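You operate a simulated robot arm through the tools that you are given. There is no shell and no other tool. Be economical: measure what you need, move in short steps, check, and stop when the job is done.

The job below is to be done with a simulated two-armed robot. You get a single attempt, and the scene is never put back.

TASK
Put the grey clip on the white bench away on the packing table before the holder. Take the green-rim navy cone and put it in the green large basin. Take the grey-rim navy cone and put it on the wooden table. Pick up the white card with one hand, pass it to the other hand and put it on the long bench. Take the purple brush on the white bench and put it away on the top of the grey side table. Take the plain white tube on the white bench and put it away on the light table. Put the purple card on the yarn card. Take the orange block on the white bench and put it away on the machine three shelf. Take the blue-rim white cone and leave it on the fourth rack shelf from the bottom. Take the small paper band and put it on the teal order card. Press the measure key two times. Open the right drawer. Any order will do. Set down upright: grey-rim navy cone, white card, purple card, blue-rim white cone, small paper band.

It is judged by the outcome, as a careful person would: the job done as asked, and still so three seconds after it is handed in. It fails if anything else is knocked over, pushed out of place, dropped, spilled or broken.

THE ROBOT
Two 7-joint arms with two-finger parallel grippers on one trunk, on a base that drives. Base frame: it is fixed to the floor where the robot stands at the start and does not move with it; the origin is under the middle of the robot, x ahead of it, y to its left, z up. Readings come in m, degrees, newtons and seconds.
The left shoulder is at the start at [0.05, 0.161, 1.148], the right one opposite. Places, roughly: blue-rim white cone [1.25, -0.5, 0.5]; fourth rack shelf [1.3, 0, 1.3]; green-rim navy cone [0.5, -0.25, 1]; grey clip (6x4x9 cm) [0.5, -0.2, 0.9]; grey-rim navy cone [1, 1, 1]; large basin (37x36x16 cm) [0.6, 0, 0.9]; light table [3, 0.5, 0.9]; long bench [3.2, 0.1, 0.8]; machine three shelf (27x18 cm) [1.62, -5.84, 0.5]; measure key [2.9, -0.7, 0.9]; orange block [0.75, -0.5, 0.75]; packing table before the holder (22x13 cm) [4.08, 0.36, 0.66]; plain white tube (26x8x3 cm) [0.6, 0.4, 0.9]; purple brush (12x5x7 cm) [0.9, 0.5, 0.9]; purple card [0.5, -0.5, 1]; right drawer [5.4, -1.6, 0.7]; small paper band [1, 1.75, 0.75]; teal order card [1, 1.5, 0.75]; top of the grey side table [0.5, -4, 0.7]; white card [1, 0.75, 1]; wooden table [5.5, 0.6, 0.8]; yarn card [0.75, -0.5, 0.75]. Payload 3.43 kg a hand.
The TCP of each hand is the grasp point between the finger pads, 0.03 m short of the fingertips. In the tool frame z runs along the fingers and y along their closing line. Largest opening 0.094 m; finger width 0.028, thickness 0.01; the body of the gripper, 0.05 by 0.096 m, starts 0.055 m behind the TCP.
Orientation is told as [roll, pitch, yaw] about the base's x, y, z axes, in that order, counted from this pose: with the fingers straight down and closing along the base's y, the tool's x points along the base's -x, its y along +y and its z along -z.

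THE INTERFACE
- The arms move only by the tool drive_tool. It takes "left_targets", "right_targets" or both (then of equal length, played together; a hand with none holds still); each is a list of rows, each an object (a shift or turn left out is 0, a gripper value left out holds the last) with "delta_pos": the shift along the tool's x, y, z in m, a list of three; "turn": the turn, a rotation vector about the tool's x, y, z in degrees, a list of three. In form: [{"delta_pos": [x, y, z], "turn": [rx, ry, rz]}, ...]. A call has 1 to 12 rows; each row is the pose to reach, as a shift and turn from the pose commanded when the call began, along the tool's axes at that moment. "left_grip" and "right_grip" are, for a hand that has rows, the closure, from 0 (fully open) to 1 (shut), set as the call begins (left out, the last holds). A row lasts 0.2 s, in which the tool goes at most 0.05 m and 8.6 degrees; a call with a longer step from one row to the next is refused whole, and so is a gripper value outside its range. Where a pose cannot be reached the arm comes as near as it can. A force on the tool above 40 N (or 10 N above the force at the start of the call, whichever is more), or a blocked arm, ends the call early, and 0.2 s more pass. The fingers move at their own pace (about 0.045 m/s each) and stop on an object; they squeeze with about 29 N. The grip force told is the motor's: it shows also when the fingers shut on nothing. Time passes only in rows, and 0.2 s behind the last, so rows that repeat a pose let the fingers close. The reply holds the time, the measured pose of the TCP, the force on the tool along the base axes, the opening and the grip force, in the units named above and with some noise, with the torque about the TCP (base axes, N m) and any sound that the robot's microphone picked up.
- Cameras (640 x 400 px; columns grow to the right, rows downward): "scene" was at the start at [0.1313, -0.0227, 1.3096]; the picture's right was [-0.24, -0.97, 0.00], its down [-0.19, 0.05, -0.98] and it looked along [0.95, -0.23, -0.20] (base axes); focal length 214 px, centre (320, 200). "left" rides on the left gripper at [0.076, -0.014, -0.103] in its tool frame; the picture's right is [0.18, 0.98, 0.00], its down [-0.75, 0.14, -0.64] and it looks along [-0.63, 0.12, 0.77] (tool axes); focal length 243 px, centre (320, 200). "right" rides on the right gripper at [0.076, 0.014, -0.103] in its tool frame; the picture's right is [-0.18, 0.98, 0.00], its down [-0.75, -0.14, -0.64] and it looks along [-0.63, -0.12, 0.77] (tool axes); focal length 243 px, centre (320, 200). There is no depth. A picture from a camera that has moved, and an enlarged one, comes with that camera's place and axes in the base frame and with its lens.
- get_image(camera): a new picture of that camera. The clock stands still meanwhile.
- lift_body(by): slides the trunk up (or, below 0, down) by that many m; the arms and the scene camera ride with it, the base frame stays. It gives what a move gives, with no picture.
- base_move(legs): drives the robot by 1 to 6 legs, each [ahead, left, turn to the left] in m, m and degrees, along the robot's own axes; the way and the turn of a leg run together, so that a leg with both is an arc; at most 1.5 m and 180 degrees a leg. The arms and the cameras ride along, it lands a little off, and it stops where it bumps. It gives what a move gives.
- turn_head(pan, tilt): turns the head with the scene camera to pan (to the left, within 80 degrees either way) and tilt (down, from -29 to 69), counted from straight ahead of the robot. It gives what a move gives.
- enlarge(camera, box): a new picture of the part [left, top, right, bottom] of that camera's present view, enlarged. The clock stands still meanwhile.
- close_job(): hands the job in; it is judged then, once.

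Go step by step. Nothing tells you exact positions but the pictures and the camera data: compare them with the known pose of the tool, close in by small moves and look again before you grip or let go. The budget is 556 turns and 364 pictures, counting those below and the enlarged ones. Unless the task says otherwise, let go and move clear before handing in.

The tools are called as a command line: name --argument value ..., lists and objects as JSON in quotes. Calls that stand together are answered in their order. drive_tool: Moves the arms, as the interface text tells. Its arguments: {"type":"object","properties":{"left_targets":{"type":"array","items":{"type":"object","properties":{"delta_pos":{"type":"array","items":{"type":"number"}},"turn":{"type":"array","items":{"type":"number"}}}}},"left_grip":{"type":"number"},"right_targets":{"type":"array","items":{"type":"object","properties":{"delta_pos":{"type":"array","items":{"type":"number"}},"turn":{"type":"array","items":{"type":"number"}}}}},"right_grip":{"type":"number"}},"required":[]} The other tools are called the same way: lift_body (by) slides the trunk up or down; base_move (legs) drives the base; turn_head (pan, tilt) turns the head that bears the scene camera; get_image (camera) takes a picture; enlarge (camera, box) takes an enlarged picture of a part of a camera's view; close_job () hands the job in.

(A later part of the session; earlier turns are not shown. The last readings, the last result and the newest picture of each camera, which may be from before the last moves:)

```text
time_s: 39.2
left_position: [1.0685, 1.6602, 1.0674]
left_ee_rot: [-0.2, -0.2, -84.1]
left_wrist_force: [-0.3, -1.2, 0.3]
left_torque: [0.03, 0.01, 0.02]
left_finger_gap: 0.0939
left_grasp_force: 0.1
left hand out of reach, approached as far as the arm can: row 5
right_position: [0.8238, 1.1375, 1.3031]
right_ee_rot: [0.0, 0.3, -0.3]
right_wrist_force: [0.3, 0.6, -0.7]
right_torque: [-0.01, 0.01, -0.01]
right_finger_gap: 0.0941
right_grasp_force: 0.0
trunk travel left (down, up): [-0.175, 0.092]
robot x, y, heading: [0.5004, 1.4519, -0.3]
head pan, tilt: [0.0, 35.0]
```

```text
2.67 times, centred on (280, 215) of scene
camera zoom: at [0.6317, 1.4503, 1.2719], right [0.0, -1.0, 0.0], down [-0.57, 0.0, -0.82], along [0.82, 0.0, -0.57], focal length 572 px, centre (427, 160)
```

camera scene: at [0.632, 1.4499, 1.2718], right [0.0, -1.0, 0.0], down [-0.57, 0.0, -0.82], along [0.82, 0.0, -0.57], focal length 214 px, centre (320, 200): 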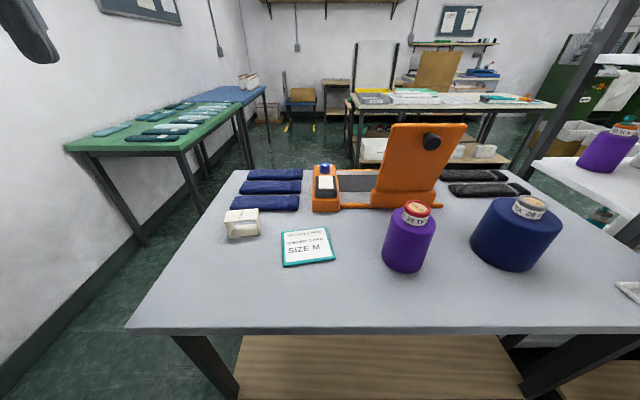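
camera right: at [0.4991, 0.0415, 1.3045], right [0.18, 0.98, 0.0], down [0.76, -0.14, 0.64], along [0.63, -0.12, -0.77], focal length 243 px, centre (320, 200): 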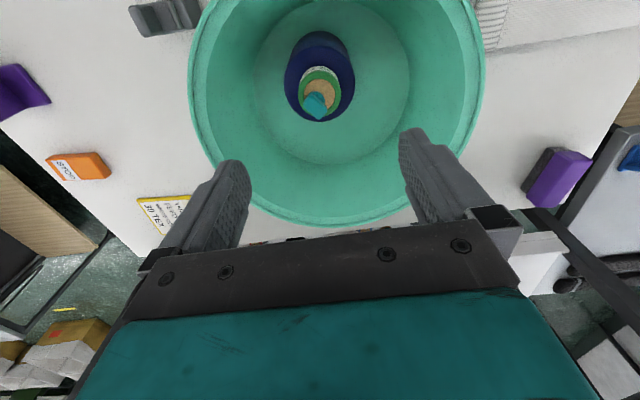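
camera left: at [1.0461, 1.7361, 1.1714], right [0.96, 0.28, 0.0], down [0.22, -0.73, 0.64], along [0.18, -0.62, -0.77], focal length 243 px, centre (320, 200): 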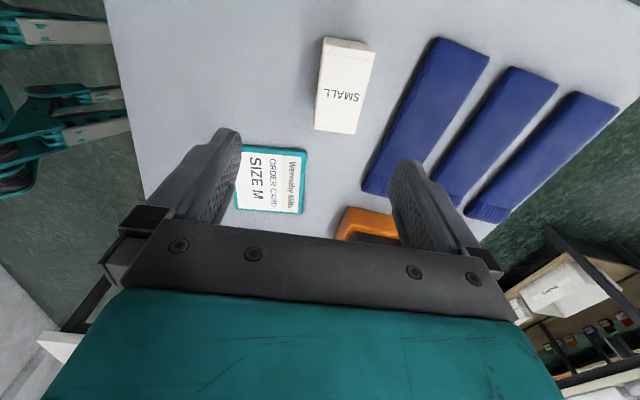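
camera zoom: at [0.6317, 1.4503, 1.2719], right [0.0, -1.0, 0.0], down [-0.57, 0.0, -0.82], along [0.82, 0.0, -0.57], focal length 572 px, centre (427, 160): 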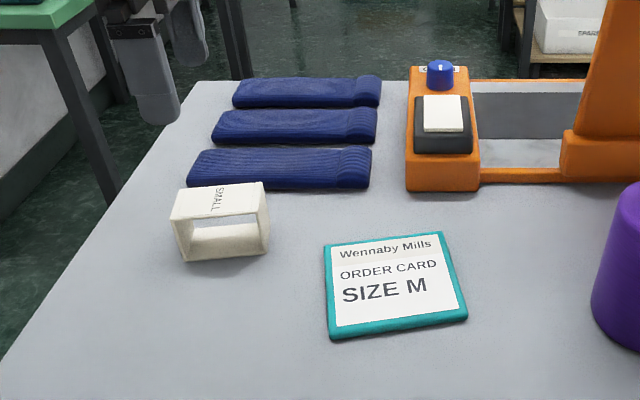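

Using both cameras the table top is z≈0.835 and the band top centre [1.092, 1.665, 0.89]. I'll narrow the fingers to 7 cm, descend to just above and check.

drive_tool --left_targets '[{"delta_pos": [0.0016, 0.0238, 0.02], "turn": [0, 0, -3]}, {"delta_pos": [0.0016, 0.0238, 0.06], "turn": [0, 0, -3]}, {"delta_pos": [0.0016, 0.0238, 0.1], "turn": [0, 0, -3]}, {"delta_pos": [0.0016, 0.0238, 0.13], "turn": [0, 0, -3]}]' --left_grip 0.25

get_image --camera "left"

enlarge --camera "scene" --box '[160, 140, 400, 290]'

```text
time_s: 40.2
left_position: [1.0933, 1.6616, 0.9377]
left_ee_rot: [-0.2, 0.0, -81.1]
left_wrist_force: [0.4, -1.1, -0.1]
left_torque: [-0.01, 0.0, -0.02]
left_finger_gap: 0.0708
left_grasp_force: 0.1
right_position: [0.8249, 1.1371, 1.3016]
right_ee_rot: [0.1, 0.1, -0.3]
right_wrist_force: [-0.3, 0.3, 0.5]
right_torque: [-0.01, 0.0, 0.0]
right_finger_gap: 0.0942
right_grasp_force: 0.1
trunk travel left (down, up): [-0.175, 0.092]
robot x, y, heading: [0.505, 1.4527, -0.2]
head pan, tilt: [0.0, 35.0]
```

```text
330 pictures are left
camera left: at [1.0674, 1.736, 1.0423], right [0.94, 0.33, 0.0], down [0.26, -0.72, 0.64], along [0.21, -0.61, -0.77], focal length 243 px, centre (320, 200)
```

left: 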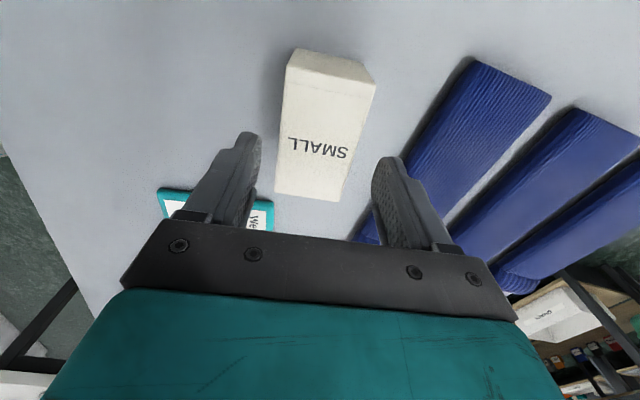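

```text
2.67 times, centred on (280, 215) of scene
camera zoom: at [0.6314, 1.4501, 1.2719], right [0.0, -1.0, 0.0], down [-0.57, 0.0, -0.82], along [0.82, 0.0, -0.57], focal length 572 px, centre (427, 160)
```

zoom: 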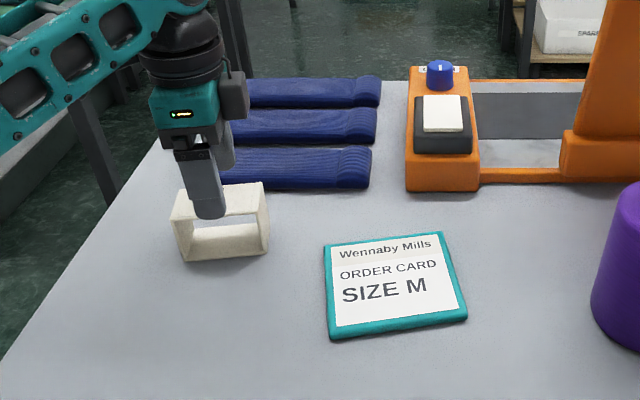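

drive_tool --left_targets '[{"delta_pos": [0.005, -0.001, 0.02]}, {"delta_pos": [0.005, -0.001, 0.04]}, {"delta_pos": [0.005, -0.001, 0.06]}]'

drive_tool --left_targets '[{}, {}, {}, {}]' --left_grip 1

get_image --camera "left"

enlarge --camera "scene" --box '[160, 140, 400, 290]'

```text
time_s: 41.0
left_position: [1.0894, 1.6651, 0.8785]
left_ee_rot: [-0.2, 0.0, -81.1]
left_wrist_force: [0.4, -0.1, 0.1]
left_torque: [0.0, 0.04, 0.0]
left_finger_gap: 0.0703
left_grasp_force: 0.2
right_position: [0.8244, 1.1352, 1.3023]
right_ee_rot: [0.0, 0.2, -0.2]
right_wrist_force: [-0.7, 0.9, 0.2]
right_torque: [0.0, 0.02, -0.02]
right_finger_gap: 0.094
right_grasp_force: 0.0
trunk travel left (down, up): [-0.175, 0.092]
robot x, y, heading: [0.5055, 1.4508, -0.1]
head pan, tilt: [0.0, 35.0]
```

```text
time_s: 42.0
left_position: [1.0887, 1.6652, 0.8789]
left_ee_rot: [-0.3, 0.0, -81.0]
left_wrist_force: [0.2, 0.4, 0.5]
left_torque: [0.01, 0.0, 0.01]
left_finger_gap: 0.053
left_grasp_force: 29.0
right_position: [0.8251, 1.136, 1.3035]
right_ee_rot: [0.0, 0.2, -0.3]
right_wrist_force: [0.8, 0.1, -0.5]
right_torque: [-0.03, -0.02, -0.01]
right_finger_gap: 0.094
right_grasp_force: 0.0
trunk travel left (down, up): [-0.175, 0.092]
robot x, y, heading: [0.502, 1.4566, -0.3]
head pan, tilt: [0.0, 35.0]
```

```text
328 pictures are left
camera left: at [1.0636, 1.7399, 0.9827], right [0.94, 0.33, 0.0], down [0.26, -0.72, 0.64], along [0.21, -0.61, -0.77], focal length 243 px, centre (320, 200)
```

left: 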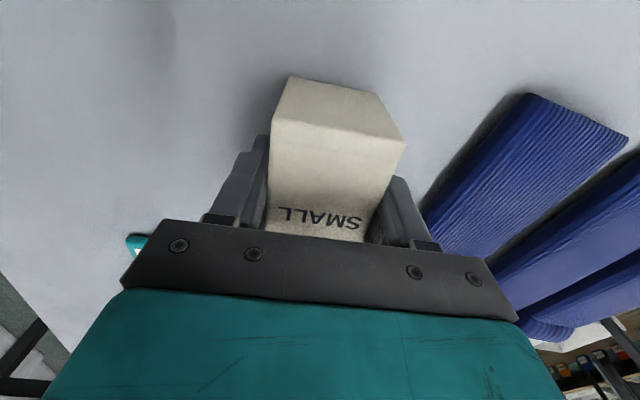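

```text
2.67 times, centred on (280, 215) of scene
camera zoom: at [0.6313, 1.4499, 1.2719], right [0.0, -1.0, 0.0], down [-0.57, 0.0, -0.82], along [0.82, 0.0, -0.57], focal length 572 px, centre (427, 160)
```

zoom: 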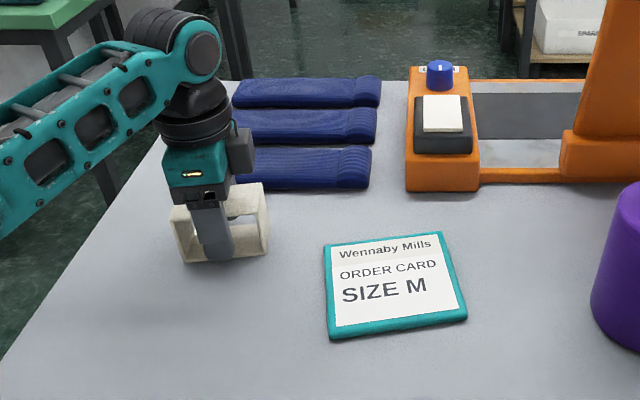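

Gripped (gap 53 mm). Lift and shift the base right so the card is within reach.

drive_tool --left_targets '[{"delta_pos": [0, 0, -0.03]}, {"delta_pos": [0, 0, -0.07]}, {"delta_pos": [0, 0, -0.11]}, {"delta_pos": [0, 0, -0.13]}]'

base_move --legs '[[0, -0.18, 0]]'

get_image --camera "scene"

get_image --camera "left"

```text
time_s: 43.0
left_position: [1.0904, 1.6656, 1.0105]
left_ee_rot: [-0.3, 0.0, -81.1]
left_wrist_force: [0.5, -0.5, 0.6]
left_torque: [-0.03, 0.0, 0.01]
left_finger_gap: 0.0531
left_grasp_force: 29.1
right_position: [0.8251, 1.1369, 1.3014]
right_ee_rot: [0.0, 0.2, -0.4]
right_wrist_force: [-0.6, -0.6, -0.1]
right_torque: [0.0, -0.04, 0.01]
right_finger_gap: 0.094
right_grasp_force: 0.1
trunk travel left (down, up): [-0.175, 0.092]
robot x, y, heading: [0.5011, 1.4507, -0.4]
head pan, tilt: [0.0, 35.0]
```

```text
time_s: 44.5
left_position: [1.0896, 1.4886, 1.0086]
left_ee_rot: [-0.1, 0.1, -81.2]
left_wrist_force: [-0.5, 0.2, -0.7]
left_torque: [0.01, 0.0, 0.01]
left_finger_gap: 0.053
left_grasp_force: 28.7
right_position: [0.823, 0.9588, 1.3014]
right_ee_rot: [0.1, 0.2, -0.4]
right_wrist_force: [0.5, -1.1, 0.5]
right_torque: [0.04, 0.01, -0.04]
right_finger_gap: 0.0941
right_grasp_force: 0.1
trunk travel left (down, up): [-0.175, 0.092]
robot x, y, heading: [0.5004, 1.2773, -0.3]
head pan, tilt: [0.0, 35.0]
```

```text
326 pictures are left
camera scene: at [0.6306, 1.2722, 1.2719], right [0.0, -1.0, 0.0], down [-0.57, 0.0, -0.82], along [0.82, 0.0, -0.57], focal length 214 px, centre (320, 200)
```

scene: 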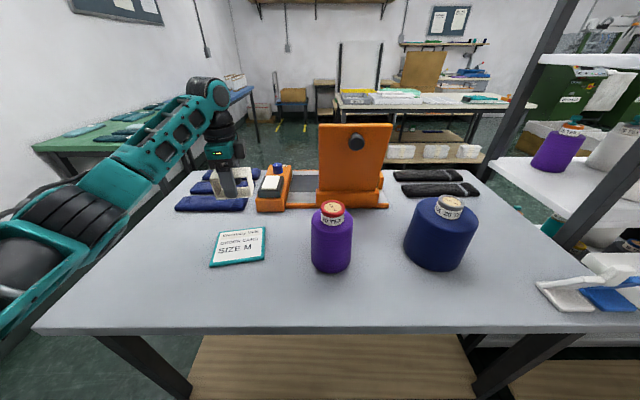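

```text
325 pictures are left
camera left: at [1.0651, 1.5614, 1.1129], right [0.94, 0.33, 0.0], down [0.26, -0.72, 0.64], along [0.21, -0.61, -0.77], focal length 243 px, centre (320, 200)
```

left: 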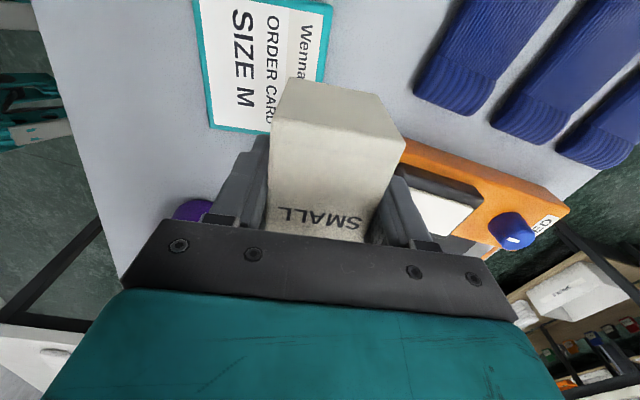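

drive_tool --left_targets '[{"delta_pos": [-0.001, -0.03, 0]}, {"delta_pos": [-0.003, -0.061, 0]}, {"delta_pos": [-0.003, -0.061, 0.04]}, {"delta_pos": [-0.003, -0.061, 0.08]}, {"delta_pos": [-0.003, -0.061, 0.1]}]'

get_image --camera "left"

enlarge --camera "scene" --box '[140, 160, 340, 285]'

```text
time_s: 45.7
left_position: [1.0303, 1.4762, 0.9062]
left_ee_rot: [-0.3, 0.0, -81.2]
left_wrist_force: [0.5, 0.3, 0.1]
left_torque: [0.03, 0.03, 0.0]
left_finger_gap: 0.0527
left_grasp_force: 29.1
right_position: [0.8235, 0.9591, 1.3027]
right_ee_rot: [0.0, 0.2, -0.5]
right_wrist_force: [-0.8, 0.4, -0.3]
right_torque: [0.01, 0.01, 0.02]
right_finger_gap: 0.094
right_grasp_force: 0.1
trunk travel left (down, up): [-0.175, 0.092]
robot x, y, heading: [0.5026, 1.2745, -0.2]
head pan, tilt: [0.0, 35.0]
```

```text
324 pictures are left
camera left: at [1.005, 1.5507, 1.0104], right [0.94, 0.33, 0.0], down [0.26, -0.72, 0.64], along [0.21, -0.61, -0.77], focal length 243 px, centre (320, 200)
```

left: 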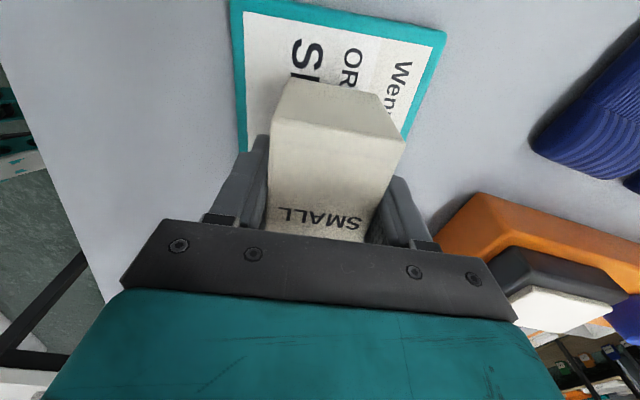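

```text
3.20 times, centred on (240, 222) of scene
camera zoom: at [0.6306, 1.2729, 1.2719], right [0.0, -1.0, 0.0], down [-0.57, 0.0, -0.82], along [0.82, 0.0, -0.57], focal length 686 px, centre (576, 128)
```

zoom: 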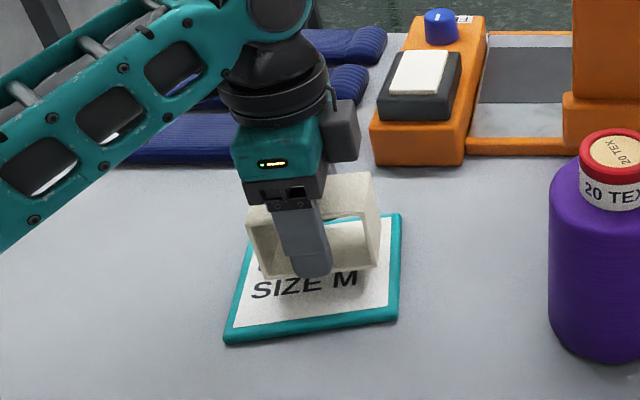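

Well centred over the card. Lower gently.

drive_tool --left_targets '[{"delta_pos": [0, 0, 0.008]}, {"delta_pos": [0, 0, 0.014]}, {"delta_pos": [0, 0, 0.018]}, {"delta_pos": [0, 0, 0.021]}]'

enlarge --camera "scene" --box '[140, 160, 340, 285]'

```text
time_s: 46.7
left_position: [1.0313, 1.4766, 0.888]
left_ee_rot: [-0.1, 0.0, -81.1]
left_wrist_force: [-0.1, 1.2, 6.0]
left_torque: [0.07, -0.05, 0.01]
left_finger_gap: 0.0525
left_grasp_force: 29.0
right_position: [0.8232, 0.9597, 1.3028]
right_ee_rot: [0.0, 0.1, -0.4]
right_wrist_force: [0.1, 0.4, 0.2]
right_torque: [0.01, 0.03, 0.03]
right_finger_gap: 0.0939
right_grasp_force: 0.0
trunk travel left (down, up): [-0.175, 0.092]
robot x, y, heading: [0.5021, 1.2754, -0.1]
head pan, tilt: [0.0, 35.0]
```

```text
3.20 times, centred on (240, 222) of scene
camera zoom: at [0.6301, 1.2727, 1.2721], right [0.0, -1.0, 0.0], down [-0.57, 0.0, -0.82], along [0.82, 0.0, -0.57], focal length 686 px, centre (576, 128)
```

zoom: 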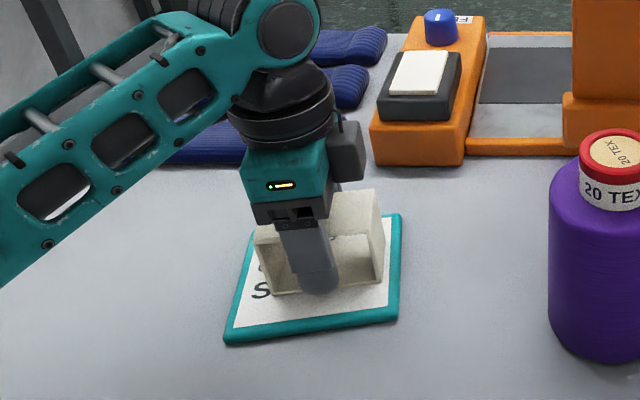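

drive_tool --left_targets '[{"delta_pos": [0, 0, -0.001]}, {"delta_pos": [0, 0, -0.001]}, {"delta_pos": [0, 0, -0.001]}]' --left_grip 0.2

drive_tool --left_targets '[{"delta_pos": [0, 0, -0.03]}, {"delta_pos": [0, 0, -0.07]}, {"delta_pos": [0, 0, -0.11]}, {"delta_pos": [0, 0, -0.15]}, {"delta_pos": [0, 0, -0.19]}, {"delta_pos": [0, 0, -0.23]}]'

enlarge --camera "scene" --box '[140, 160, 340, 285]'

```text
time_s: 47.5
left_position: [1.0307, 1.4764, 0.8879]
left_ee_rot: [-0.3, 0.0, -81.3]
left_wrist_force: [0.6, 0.1, -0.3]
left_torque: [0.04, 0.03, 0.03]
left_finger_gap: 0.0753
left_grasp_force: 0.0
right_position: [0.8238, 0.9591, 1.3029]
right_ee_rot: [0.0, 0.2, -0.5]
right_wrist_force: [-0.4, -0.3, -0.8]
right_torque: [0.0, -0.03, 0.01]
right_finger_gap: 0.0941
right_grasp_force: 0.0
trunk travel left (down, up): [-0.175, 0.092]
robot x, y, heading: [0.5037, 1.2773, -0.1]
head pan, tilt: [0.0, 35.0]
```

```text
time_s: 48.9
left_position: [1.0285, 1.4762, 1.1202]
left_ee_rot: [-0.3, 0.0, -81.2]
left_wrist_force: [0.4, 0.0, 0.4]
left_torque: [0.0, -0.01, 0.01]
left_finger_gap: 0.0753
left_grasp_force: 0.0
right_position: [0.8242, 0.9598, 1.3027]
right_ee_rot: [0.0, 0.1, -0.4]
right_wrist_force: [0.4, -0.4, -0.2]
right_torque: [-0.03, -0.01, -0.01]
right_finger_gap: 0.0938
right_grasp_force: 0.0
trunk travel left (down, up): [-0.175, 0.092]
robot x, y, heading: [0.4998, 1.2724, -0.5]
head pan, tilt: [0.0, 35.0]
```

```text
3.20 times, centred on (240, 222) of scene
camera zoom: at [0.6302, 1.2726, 1.2719], right [0.0, -1.0, 0.0], down [-0.57, 0.0, -0.82], along [0.82, 0.0, -0.57], focal length 686 px, centre (576, 128)
```

zoom: 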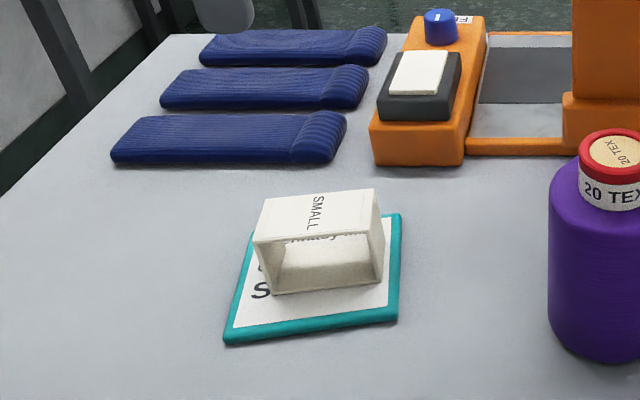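

Band stands upright on the teal card. Next I retract the left hand and move right to look at the white card.

drive_tool --left_targets '[{"delta_pos": [0, -0.03, -0.03], "turn": [0, 0, -8]}, {"delta_pos": [0, -0.06, -0.06], "turn": [0, 0, -16]}, {"delta_pos": [0, -0.09, -0.09], "turn": [0, 0, -24]}, {"delta_pos": [0, -0.12, -0.12], "turn": [0, 0, -32]}, {"delta_pos": [0, -0.15, -0.15], "turn": [0, 0, -40]}, {"delta_pos": [0, -0.18, -0.17], "turn": [0, 0, -48]}, {"delta_pos": [0, -0.2, -0.17], "turn": [0, 0, -56]}, {"delta_pos": [0, -0.22, -0.17], "turn": [0, 0, -64]}, {"delta_pos": [0, -0.22, -0.17], "turn": [0, 0, -72]}, {"delta_pos": [0, -0.22, -0.17], "turn": [0, 0, -80.5]}]' --left_grip 0

base_move --legs '[[-0.03, 0, 0], [0, -0.3, 0]]'

get_image --camera "scene"

get_image --camera "right"

```text
time_s: 51.1
left_position: [0.814, 1.4417, 1.2896]
left_ee_rot: [-0.1, 0.2, -0.7]
left_wrist_force: [-0.4, -0.2, 0.2]
left_torque: [0.0, -0.02, 0.02]
left_finger_gap: 0.094
left_grasp_force: 0.0
right_position: [0.8243, 0.9589, 1.3023]
right_ee_rot: [0.0, 0.1, -0.4]
right_wrist_force: [-0.1, 0.8, 0.9]
right_torque: [0.01, 0.02, -0.02]
right_finger_gap: 0.094
right_grasp_force: 0.0
trunk travel left (down, up): [-0.175, 0.092]
robot x, y, heading: [0.5025, 1.2736, -0.2]
head pan, tilt: [0.0, 35.0]
```

```text
time_s: 53.5
left_position: [0.7843, 1.1458, 1.2896]
left_ee_rot: [0.0, 0.3, -0.8]
left_wrist_force: [0.5, -0.1, 0.3]
left_torque: [0.01, 0.03, -0.02]
left_finger_gap: 0.094
left_grasp_force: 0.2
right_position: [0.7923, 0.6631, 1.3023]
right_ee_rot: [0.0, 0.2, -0.5]
right_wrist_force: [1.4, 0.0, 0.3]
right_torque: [0.02, -0.02, 0.01]
right_finger_gap: 0.0939
right_grasp_force: 0.1
trunk travel left (down, up): [-0.175, 0.092]
robot x, y, heading: [0.4704, 0.9812, -0.6]
head pan, tilt: [0.0, 35.0]
```

```text
320 pictures are left
camera scene: at [0.5989, 0.9772, 1.2719], right [-0.01, -1.0, 0.0], down [-0.57, 0.0, -0.82], along [0.82, -0.01, -0.57], focal length 214 px, centre (320, 200)
```

scene: 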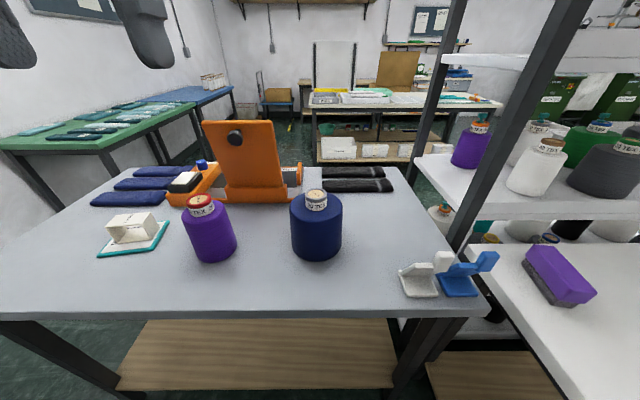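

```text
319 pictures are left
camera right: at [0.7158, 0.6779, 1.4058], right [0.19, 0.98, 0.0], down [0.75, -0.15, 0.64], along [0.63, -0.12, -0.77], focal length 243 px, centre (320, 200)
```

right: 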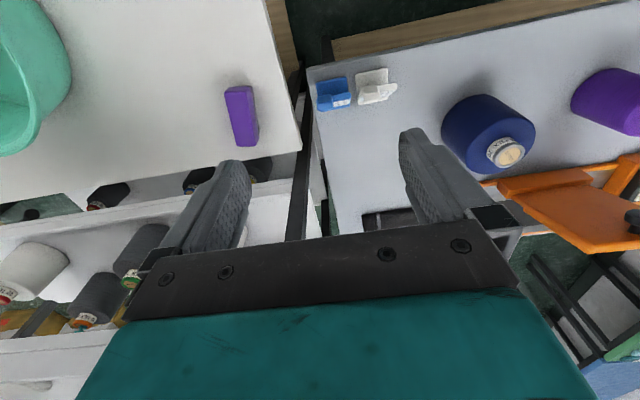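

enlarge --camera "scene" --box '[360, 220, 520, 320]'

enlarge --camera "right" --box '[280, 40, 440, 140]'

```text
4.00 times, centred on (440, 270) of scene
camera zoom: at [0.5989, 0.9772, 1.2719], right [-0.01, -1.0, 0.0], down [-0.57, 0.0, -0.82], along [0.82, -0.01, -0.57], focal length 858 px, centre (-160, -80)
```

zoom: 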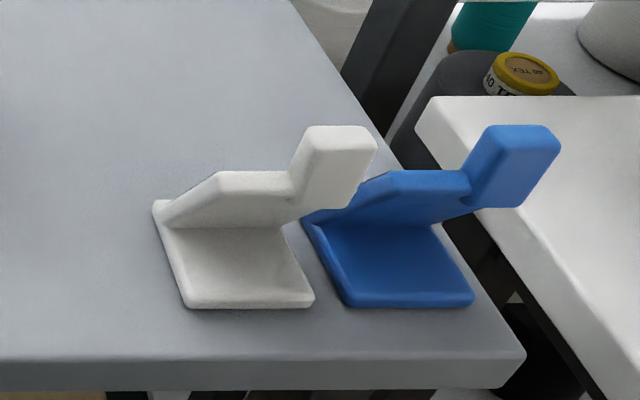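

```text
4.00 times, centred on (360, 90) of right
camera zoom: at [0.7158, 0.6779, 1.4058], right [0.19, 0.98, 0.0], down [0.75, -0.15, 0.64], along [0.63, -0.12, -0.77], focal length 970 px, centre (160, 640)
```

zoom: 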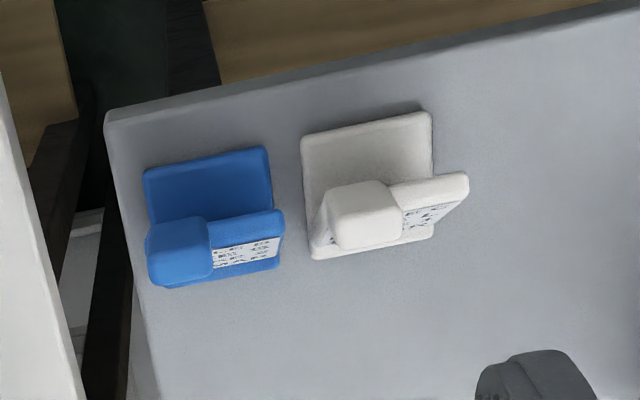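

White card: foot at about x 0.857–0.925, y 0.718–0.787, with a tab on top near [0.863, 0.743, 0.955], leaning toward me. I'll bring the right hand above the tab for a close look.

drive_tool --right_targets '[{"delta_pos": [-0.03, 0.03, 0]}, {"delta_pos": [-0.05, 0.06, 0.02]}, {"delta_pos": [-0.07, 0.08, 0.06]}, {"delta_pos": [-0.07, 0.08, 0.1]}, {"delta_pos": [-0.07, 0.08, 0.14]}, {"delta_pos": [-0.07, 0.08, 0.18]}, {"delta_pos": [-0.07, 0.08, 0.22]}]'

get_image --camera "right"

enlarge --camera "scene" --box '[360, 220, 520, 320]'

```text
time_s: 55.1
left_position: [0.7846, 1.1454, 1.2895]
left_ee_rot: [0.0, 0.4, -0.8]
left_wrist_force: [-0.7, 0.1, 0.6]
left_torque: [0.01, -0.04, -0.04]
left_finger_gap: 0.094
left_grasp_force: 0.1
right_position: [0.8611, 0.745, 1.0787]
right_ee_rot: [0.1, 0.0, -0.5]
right_wrist_force: [0.8, -0.7, 0.1]
right_torque: [-0.01, -0.01, -0.01]
right_finger_gap: 0.0939
right_grasp_force: 0.1
trunk travel left (down, up): [-0.175, 0.092]
robot x, y, heading: [0.4718, 0.9783, -0.4]
head pan, tilt: [0.0, 35.0]
```

```text
316 pictures are left
camera right: at [0.7859, 0.7601, 1.1822], right [0.19, 0.98, 0.0], down [0.75, -0.15, 0.64], along [0.63, -0.12, -0.77], focal length 243 px, centre (320, 200)
```

right: 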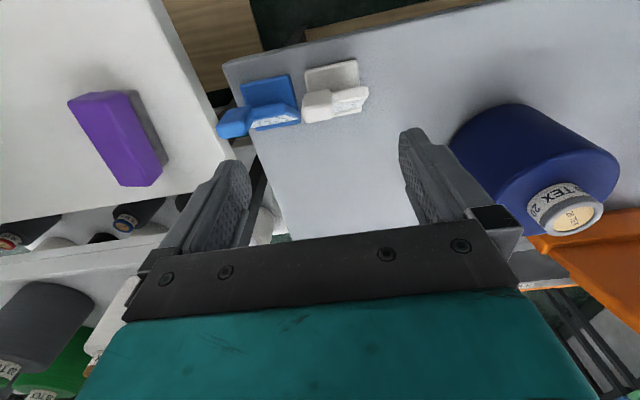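

```text
4.00 times, centred on (440, 270) of scene
camera zoom: at [0.5993, 0.9777, 1.2718], right [-0.01, -1.0, 0.0], down [-0.57, 0.0, -0.82], along [0.82, -0.01, -0.57], focal length 858 px, centre (-160, -80)
```

zoom: 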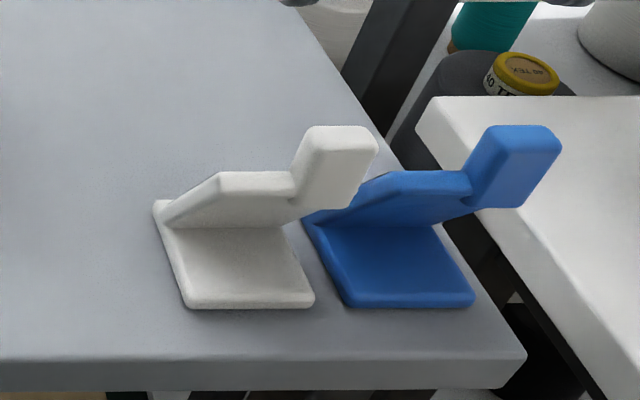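

enlarge --camera "right" --box '[210, 40, 410, 165]'

```text
3.20 times, centred on (310, 102) of right
camera zoom: at [0.7859, 0.7601, 1.1822], right [0.19, 0.98, 0.0], down [0.75, -0.15, 0.64], along [0.63, -0.12, -0.77], focal length 776 px, centre (352, 512)
```

zoom: 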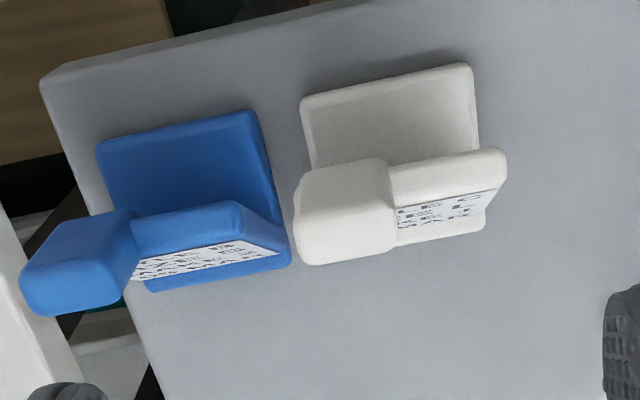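

Tab spans y 0.728–0.758; the blue card's panel ends at y≈0.709. I'll set the fingers to a 42 mm gap and come down onto the tab.

drive_tool --right_targets '[{"delta_pos": [-0.002, -0.002, 0]}, {"delta_pos": [-0.002, -0.002, 0.02]}, {"delta_pos": [-0.002, -0.002, 0.04]}, {"delta_pos": [-0.002, -0.002, 0.06]}, {"delta_pos": [-0.002, -0.002, 0.075]}]' --right_grip 0.553

get_image --camera "right"

enlarge --camera "scene" --box '[360, 200, 520, 300]'

```text
time_s: 56.3
left_position: [0.7824, 1.1455, 1.29]
left_ee_rot: [0.0, 0.4, -0.7]
left_wrist_force: [-0.1, 0.0, 0.0]
left_torque: [-0.01, -0.03, 0.01]
left_finger_gap: 0.094
left_grasp_force: 0.1
right_position: [0.8642, 0.7406, 1.0078]
right_ee_rot: [0.1, 0.2, -0.5]
right_wrist_force: [-0.2, 0.1, 0.3]
right_torque: [0.01, 0.04, -0.03]
right_finger_gap: 0.042
right_grasp_force: 0.0
trunk travel left (down, up): [-0.175, 0.092]
robot x, y, heading: [0.4695, 0.9758, -0.3]
head pan, tilt: [0.0, 35.0]
```

```text
313 pictures are left
camera right: at [0.7875, 0.7565, 1.1102], right [0.19, 0.98, 0.0], down [0.75, -0.15, 0.64], along [0.63, -0.12, -0.77], focal length 243 px, centre (320, 200)
```

right: 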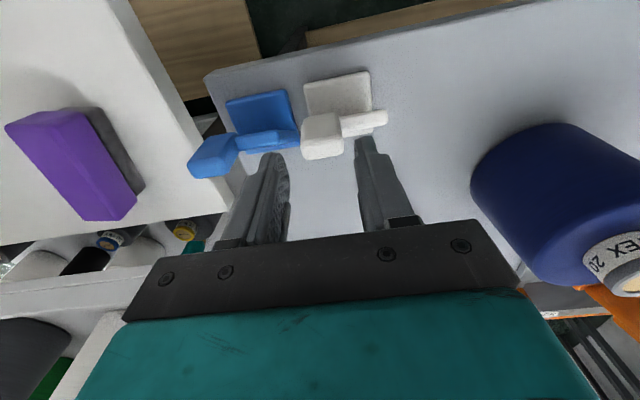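

```text
4.00 times, centred on (440, 250) of scene
camera zoom: at [0.599, 0.9778, 1.2719], right [-0.01, -1.0, 0.0], down [-0.57, 0.0, -0.82], along [0.82, -0.01, -0.57], focal length 858 px, centre (-160, 0)
```

zoom: 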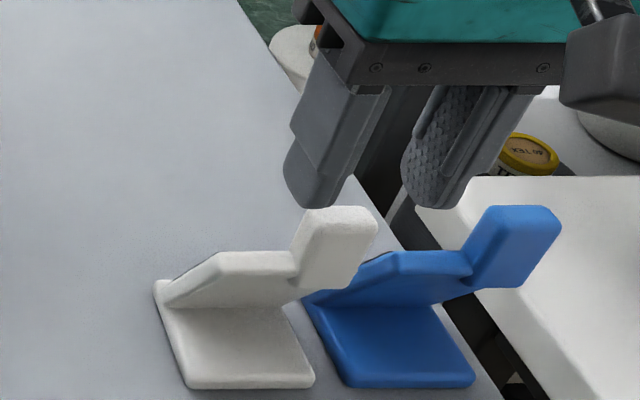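

drive_tool --right_targets '[{"delta_pos": [0, 0.003, 0.015]}, {"delta_pos": [0, 0.003, 0.03]}, {"delta_pos": [0, 0.003, 0.04]}, {"delta_pos": [0, 0.003, 0.048]}]'

get_image --camera "right"

enlarge --camera "scene" --box '[360, 200, 520, 300]'

```text
time_s: 57.3
left_position: [0.7828, 1.1471, 1.2917]
left_ee_rot: [-0.2, 0.3, -0.8]
left_wrist_force: [0.8, -0.6, 0.1]
left_torque: [-0.04, 0.02, 0.02]
left_finger_gap: 0.0939
left_grasp_force: 0.0
right_position: [0.8629, 0.7442, 0.9626]
right_ee_rot: [0.0, -0.1, -0.4]
right_wrist_force: [-2.8, -0.9, 16.6]
right_torque: [0.37, -0.03, 0.07]
right_finger_gap: 0.0413
right_grasp_force: 0.1
trunk travel left (down, up): [-0.175, 0.092]
robot x, y, heading: [0.473, 0.9795, -0.4]
head pan, tilt: [0.0, 35.0]
```

```text
311 pictures are left
camera right: at [0.7865, 0.7593, 1.0653], right [0.19, 0.98, 0.0], down [0.75, -0.15, 0.64], along [0.63, -0.12, -0.77], focal length 243 px, centre (320, 200)
```

right: 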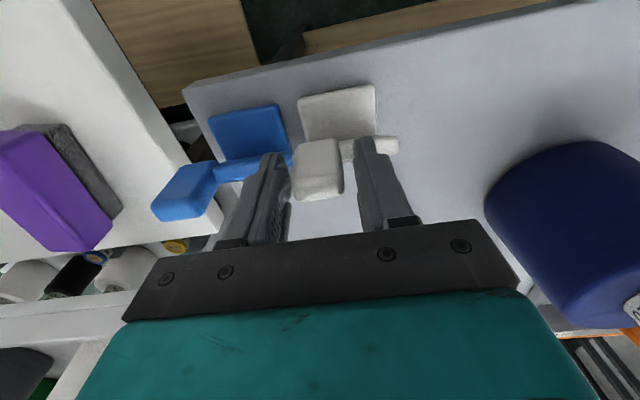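

```text
4.00 times, centred on (440, 250) of scene
camera zoom: at [0.5974, 0.9782, 1.2725], right [-0.01, -1.0, 0.0], down [-0.57, 0.0, -0.82], along [0.82, -0.01, -0.57], focal length 858 px, centre (-160, 0)
```

zoom: 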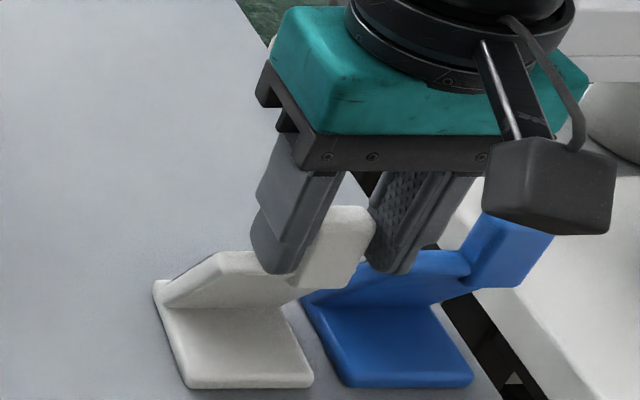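

The left finger is resting on the white panel's top edge. Raise 5 mm and close on the tab.

drive_tool --right_targets '[{"delta_pos": [0, 0, -0.006]}, {"delta_pos": [0, 0, -0.006]}]'

drive_tool --right_targets '[{}, {}, {}]' --right_grip 1

get_image --camera "right"

```text
time_s: 57.9
left_position: [0.7846, 1.1458, 1.2889]
left_ee_rot: [0.1, 0.3, -0.8]
left_wrist_force: [-0.8, -0.4, 0.8]
left_torque: [0.01, 0.04, 0.0]
left_finger_gap: 0.094
left_grasp_force: 0.0
right_position: [0.8634, 0.7441, 0.9651]
right_ee_rot: [-0.1, 0.2, -0.5]
right_wrist_force: [0.2, -0.4, -0.9]
right_torque: [0.0, 0.02, 0.01]
right_finger_gap: 0.0422
right_grasp_force: 0.1
trunk travel left (down, up): [-0.175, 0.092]
robot x, y, heading: [0.4705, 0.9819, -0.4]
head pan, tilt: [0.0, 35.0]
```

```text
time_s: 58.7
left_position: [0.7835, 1.1454, 1.2894]
left_ee_rot: [0.0, 0.2, -0.8]
left_wrist_force: [0.3, -0.6, 0.4]
left_torque: [0.0, 0.01, -0.03]
left_finger_gap: 0.0939
left_grasp_force: 0.2
right_position: [0.8632, 0.7448, 0.9666]
right_ee_rot: [0.1, 0.1, -0.5]
right_wrist_force: [0.6, 0.5, 3.3]
right_torque: [-0.03, -0.14, 0.05]
right_finger_gap: 0.0294
right_grasp_force: 29.5
trunk travel left (down, up): [-0.175, 0.092]
robot x, y, heading: [0.4743, 0.981, -0.4]
head pan, tilt: [0.0, 35.0]
```

```text
309 pictures are left
camera right: at [0.7877, 0.759, 1.0696], right [0.19, 0.98, 0.0], down [0.75, -0.15, 0.64], along [0.63, -0.12, -0.77], focal length 243 px, centre (320, 200)
```

right: 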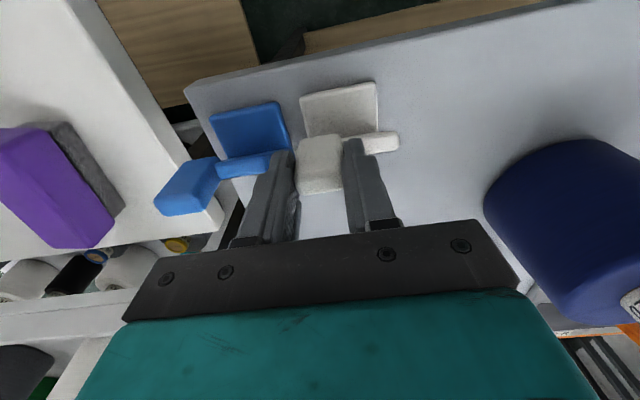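

drive_tool --right_targets '[{"delta_pos": [0, 0, -0.02]}, {"delta_pos": [0, 0, -0.05]}, {"delta_pos": [0, 0, -0.08]}, {"delta_pos": [0, 0, -0.12]}, {"delta_pos": [0, 0, -0.16]}, {"delta_pos": [0, 0, -0.19]}]'

get_image --camera "right"

get_image --camera "scene"

```text
time_s: 60.1
left_position: [0.7838, 1.1457, 1.2905]
left_ee_rot: [0.0, 0.3, -0.7]
left_wrist_force: [0.4, 0.3, -0.3]
left_torque: [0.02, 0.0, -0.04]
left_finger_gap: 0.0941
left_grasp_force: 0.1
right_position: [0.864, 0.7439, 1.1557]
right_ee_rot: [0.0, 0.2, -0.4]
right_wrist_force: [0.4, 0.3, 0.8]
right_torque: [0.03, 0.03, 0.01]
right_finger_gap: 0.0293
right_grasp_force: 28.8
trunk travel left (down, up): [-0.175, 0.092]
robot x, y, heading: [0.4714, 0.9804, -0.4]
head pan, tilt: [0.0, 35.0]
```

```text
308 pictures are left
camera right: at [0.7876, 0.7577, 1.2593], right [0.19, 0.98, 0.0], down [0.75, -0.15, 0.64], along [0.63, -0.12, -0.77], focal length 243 px, centre (320, 200)
```

right: 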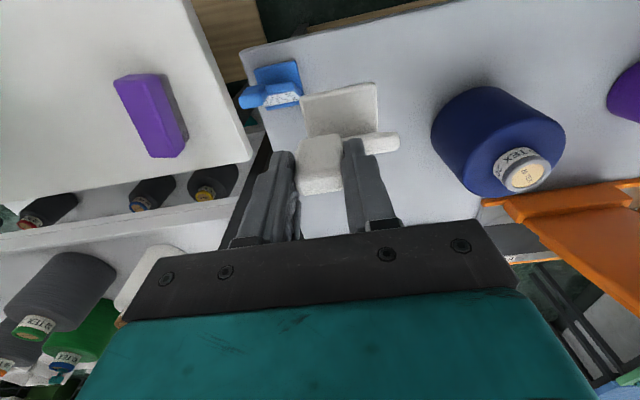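

```text
307 pictures are left
camera scene: at [0.5988, 0.9779, 1.2719], right [-0.01, -1.0, 0.0], down [-0.57, 0.0, -0.82], along [0.82, -0.01, -0.57], focal length 214 px, centre (320, 200)
```

scene: 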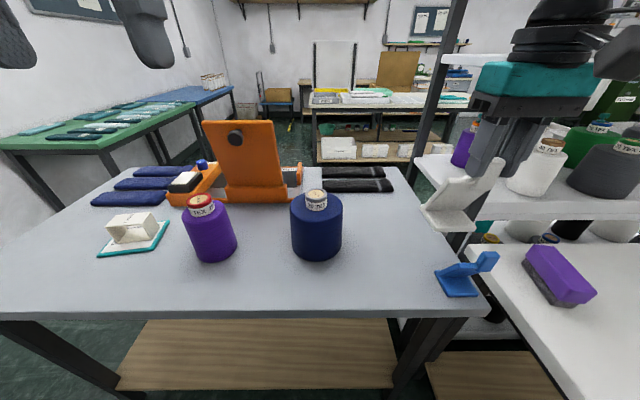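

The white card is held by its tab. I'll back the base into open space for the handover and turn the left hand to come in diagonally from the left.

base_move --legs '[[-0.4, 0.0, 0]]'

drive_tool --left_targets '[{"delta_pos": [0, 0.01, 0], "turn": [1.36, -4.23, 7.34]}, {"delta_pos": [0, 0.02, 0], "turn": [2.72, -8.46, 14.68]}, {"delta_pos": [0, 0.03, 0], "turn": [4.08, -12.69, 22.02]}, {"delta_pos": [0, 0.04, 0], "turn": [5.44, -16.92, 29.36]}, {"delta_pos": [0, 0.05, 0], "turn": [6.8, -21.15, 36.7]}, {"delta_pos": [0, 0.06, 0], "turn": [8.16, -25.38, 44.04]}, {"delta_pos": [0, 0.07, 0], "turn": [9.52, -29.61, 51.38]}, {"delta_pos": [0, 0.08, 0], "turn": [10.88, -33.84, 58.72]}, {"delta_pos": [0, 0.08, 0], "turn": [12.24, -38.07, 66.06]}, {"delta_pos": [0, 0.08, 0], "turn": [13.6, -42.3, 73.4]}, {"delta_pos": [0, 0.08, 0], "turn": [14.96, -46.53, 80.74]}, {"delta_pos": [0, 0.08, 0], "turn": [16.32, -50.76, 88.08]}]'

get_image --camera "left"

get_image --camera "scene"

```text
time_s: 62.6
left_position: [0.38, 1.1492, 1.2902]
left_ee_rot: [0.0, 0.2, -0.8]
left_wrist_force: [0.5, 0.5, -0.1]
left_torque: [0.04, 0.0, -0.02]
left_finger_gap: 0.0939
left_grasp_force: 0.1
right_position: [0.4603, 0.7453, 1.1551]
right_ee_rot: [0.0, 0.2, -0.4]
right_wrist_force: [-0.5, -0.7, -0.8]
right_torque: [-0.03, 0.03, 0.01]
right_finger_gap: 0.0296
right_grasp_force: 29.1
trunk travel left (down, up): [-0.175, 0.092]
robot x, y, heading: [0.065, 0.9833, -0.3]
head pan, tilt: [0.0, 35.0]
```

```text
time_s: 65.2
left_position: [0.3817, 1.2287, 1.2891]
left_ee_rot: [28.2, -40.2, -105.5]
left_wrist_force: [0.4, -0.1, -1.0]
left_torque: [0.0, 0.0, -0.03]
left_finger_gap: 0.0939
left_grasp_force: 0.1
right_position: [0.4607, 0.7452, 1.1542]
right_ee_rot: [0.0, 0.1, -0.5]
right_wrist_force: [0.2, -0.3, -0.4]
right_torque: [-0.01, 0.01, -0.02]
right_finger_gap: 0.0293
right_grasp_force: 29.7
trunk travel left (down, up): [-0.175, 0.092]
robot x, y, heading: [0.0668, 0.9821, -0.4]
head pan, tilt: [0.0, 35.0]
```

```text
306 pictures are left
camera left: at [0.3526, 1.3542, 1.3052], right [0.95, 0.19, 0.23], down [-0.22, -0.11, 0.97], along [0.21, -0.97, -0.06], focal length 243 px, centre (320, 200)
```

left: 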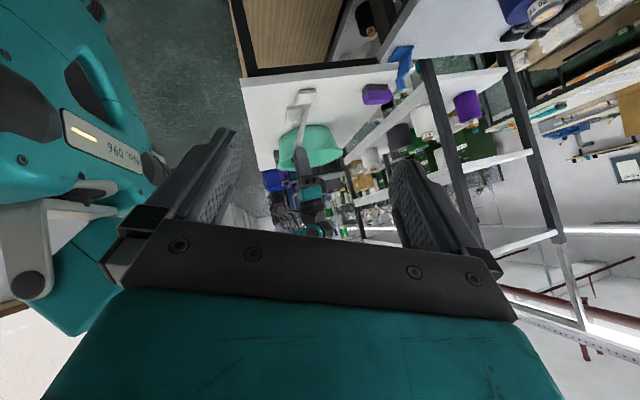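

```text
305 pictures are left
camera scene: at [0.196, 0.9806, 1.2719], right [-0.01, -1.0, 0.0], down [-0.57, 0.0, -0.82], along [0.82, -0.01, -0.57], focal length 214 px, centre (320, 200)
```

scene: 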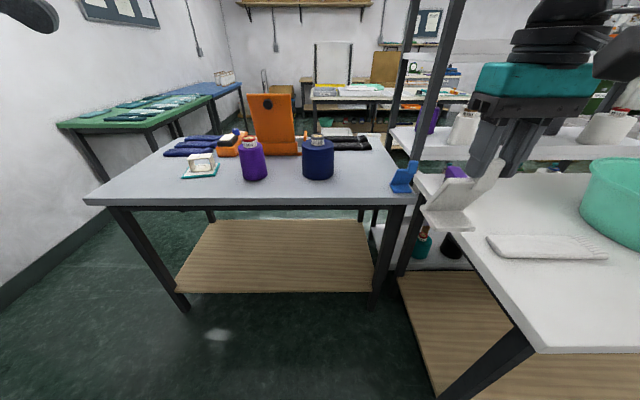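

drive_tool --left_targets '[{"turn": [0.9, -2.84, 4.9]}, {"turn": [0.9, -2.84, 4.9]}, {"turn": [0.9, -2.84, 4.9]}]' --right_targets '[{"delta_pos": [0, 0.035, 0]}, {"delta_pos": [0, 0.07, 0]}, {"delta_pos": [0, 0.1, 0]}]'

enlarge --camera "scene" --box '[360, 130, 560, 255]'

```text
time_s: 66.0
left_position: [0.3839, 1.2296, 1.2886]
left_ee_rot: [32.0, -40.4, -112.7]
left_wrist_force: [-0.4, -0.3, 0.0]
left_torque: [-0.01, 0.02, 0.01]
left_finger_gap: 0.0939
left_grasp_force: 0.0
right_position: [0.4623, 0.8459, 1.1542]
right_ee_rot: [-0.1, 0.2, -0.4]
right_wrist_force: [0.4, 1.1, -0.7]
right_torque: [0.0, 0.06, 0.01]
right_finger_gap: 0.0294
right_grasp_force: 29.3
trunk travel left (down, up): [-0.175, 0.092]
robot x, y, heading: [0.0732, 0.9829, -0.4]
head pan, tilt: [0.0, 35.0]
```

```text
3.20 times, centred on (460, 192) of scene
camera zoom: at [0.1964, 0.9809, 1.2718], right [-0.01, -1.0, 0.0], down [-0.57, 0.0, -0.82], along [0.82, -0.01, -0.57], focal length 686 px, centre (-128, 224)
```

zoom: 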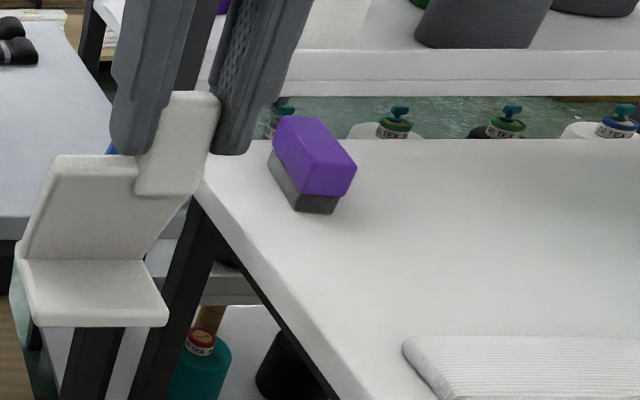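

drive_tool --left_targets '[{"delta_pos": [-0.0126, 0.001, 0.041]}, {"delta_pos": [-0.0252, 0.002, 0.082]}, {"delta_pos": [-0.0378, 0.003, 0.123]}, {"delta_pos": [-0.0504, 0.004, 0.164]}, {"delta_pos": [-0.063, 0.005, 0.205]}, {"delta_pos": [-0.0756, 0.006, 0.246]}, {"delta_pos": [-0.0883, 0.006, 0.2887]}]'

get_image --camera "left"

get_image --camera "scene"

get_image --camera "right"

```text
time_s: 67.6
left_position: [0.4412, 0.9614, 1.1657]
left_ee_rot: [31.9, -40.4, -112.7]
left_wrist_force: [-0.3, 0.6, 0.0]
left_torque: [-0.02, 0.0, 0.01]
left_finger_gap: 0.0938
left_grasp_force: 0.2
right_position: [0.4615, 0.8461, 1.1538]
right_ee_rot: [0.0, 0.2, -0.5]
right_wrist_force: [0.3, -0.2, -0.7]
right_torque: [0.02, 0.01, 0.01]
right_finger_gap: 0.0294
right_grasp_force: 29.0
trunk travel left (down, up): [-0.175, 0.092]
robot x, y, heading: [0.0675, 0.9786, -0.1]
head pan, tilt: [0.0, 35.0]
```

```text
303 pictures are left
camera left: at [0.4235, 1.0898, 1.1774], right [0.95, 0.12, 0.28], down [-0.27, -0.08, 0.96], along [0.13, -0.99, -0.04], focal length 243 px, centre (320, 200)
```

left: 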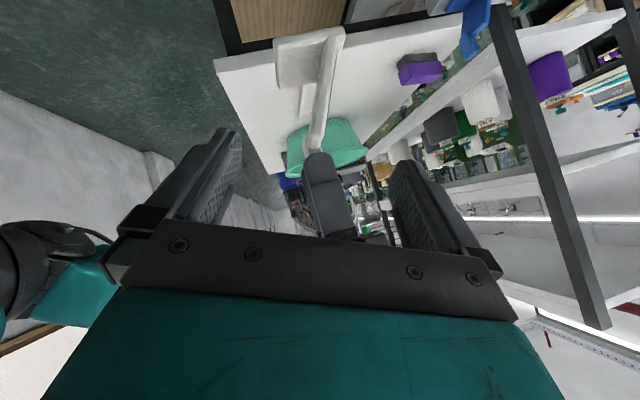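

```text
302 pictures are left
camera scene: at [0.1961, 0.9799, 1.2718], right [-0.01, -1.0, 0.0], down [-0.57, 0.0, -0.82], along [0.82, -0.01, -0.57], focal length 214 px, centre (320, 200)
```

scene: 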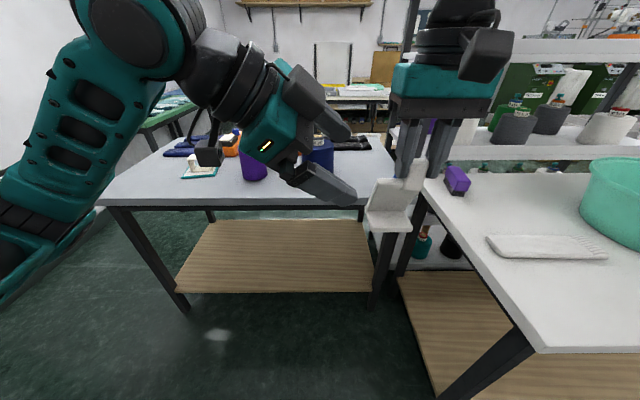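

```text
301 pictures are left
camera right: at [0.3861, 0.861, 1.2575], right [0.19, 0.98, 0.0], down [0.75, -0.15, 0.64], along [0.63, -0.12, -0.77], focal length 243 px, centre (320, 200)
```

right: 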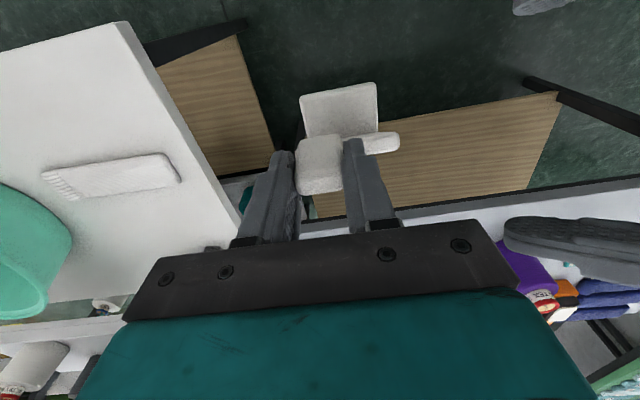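

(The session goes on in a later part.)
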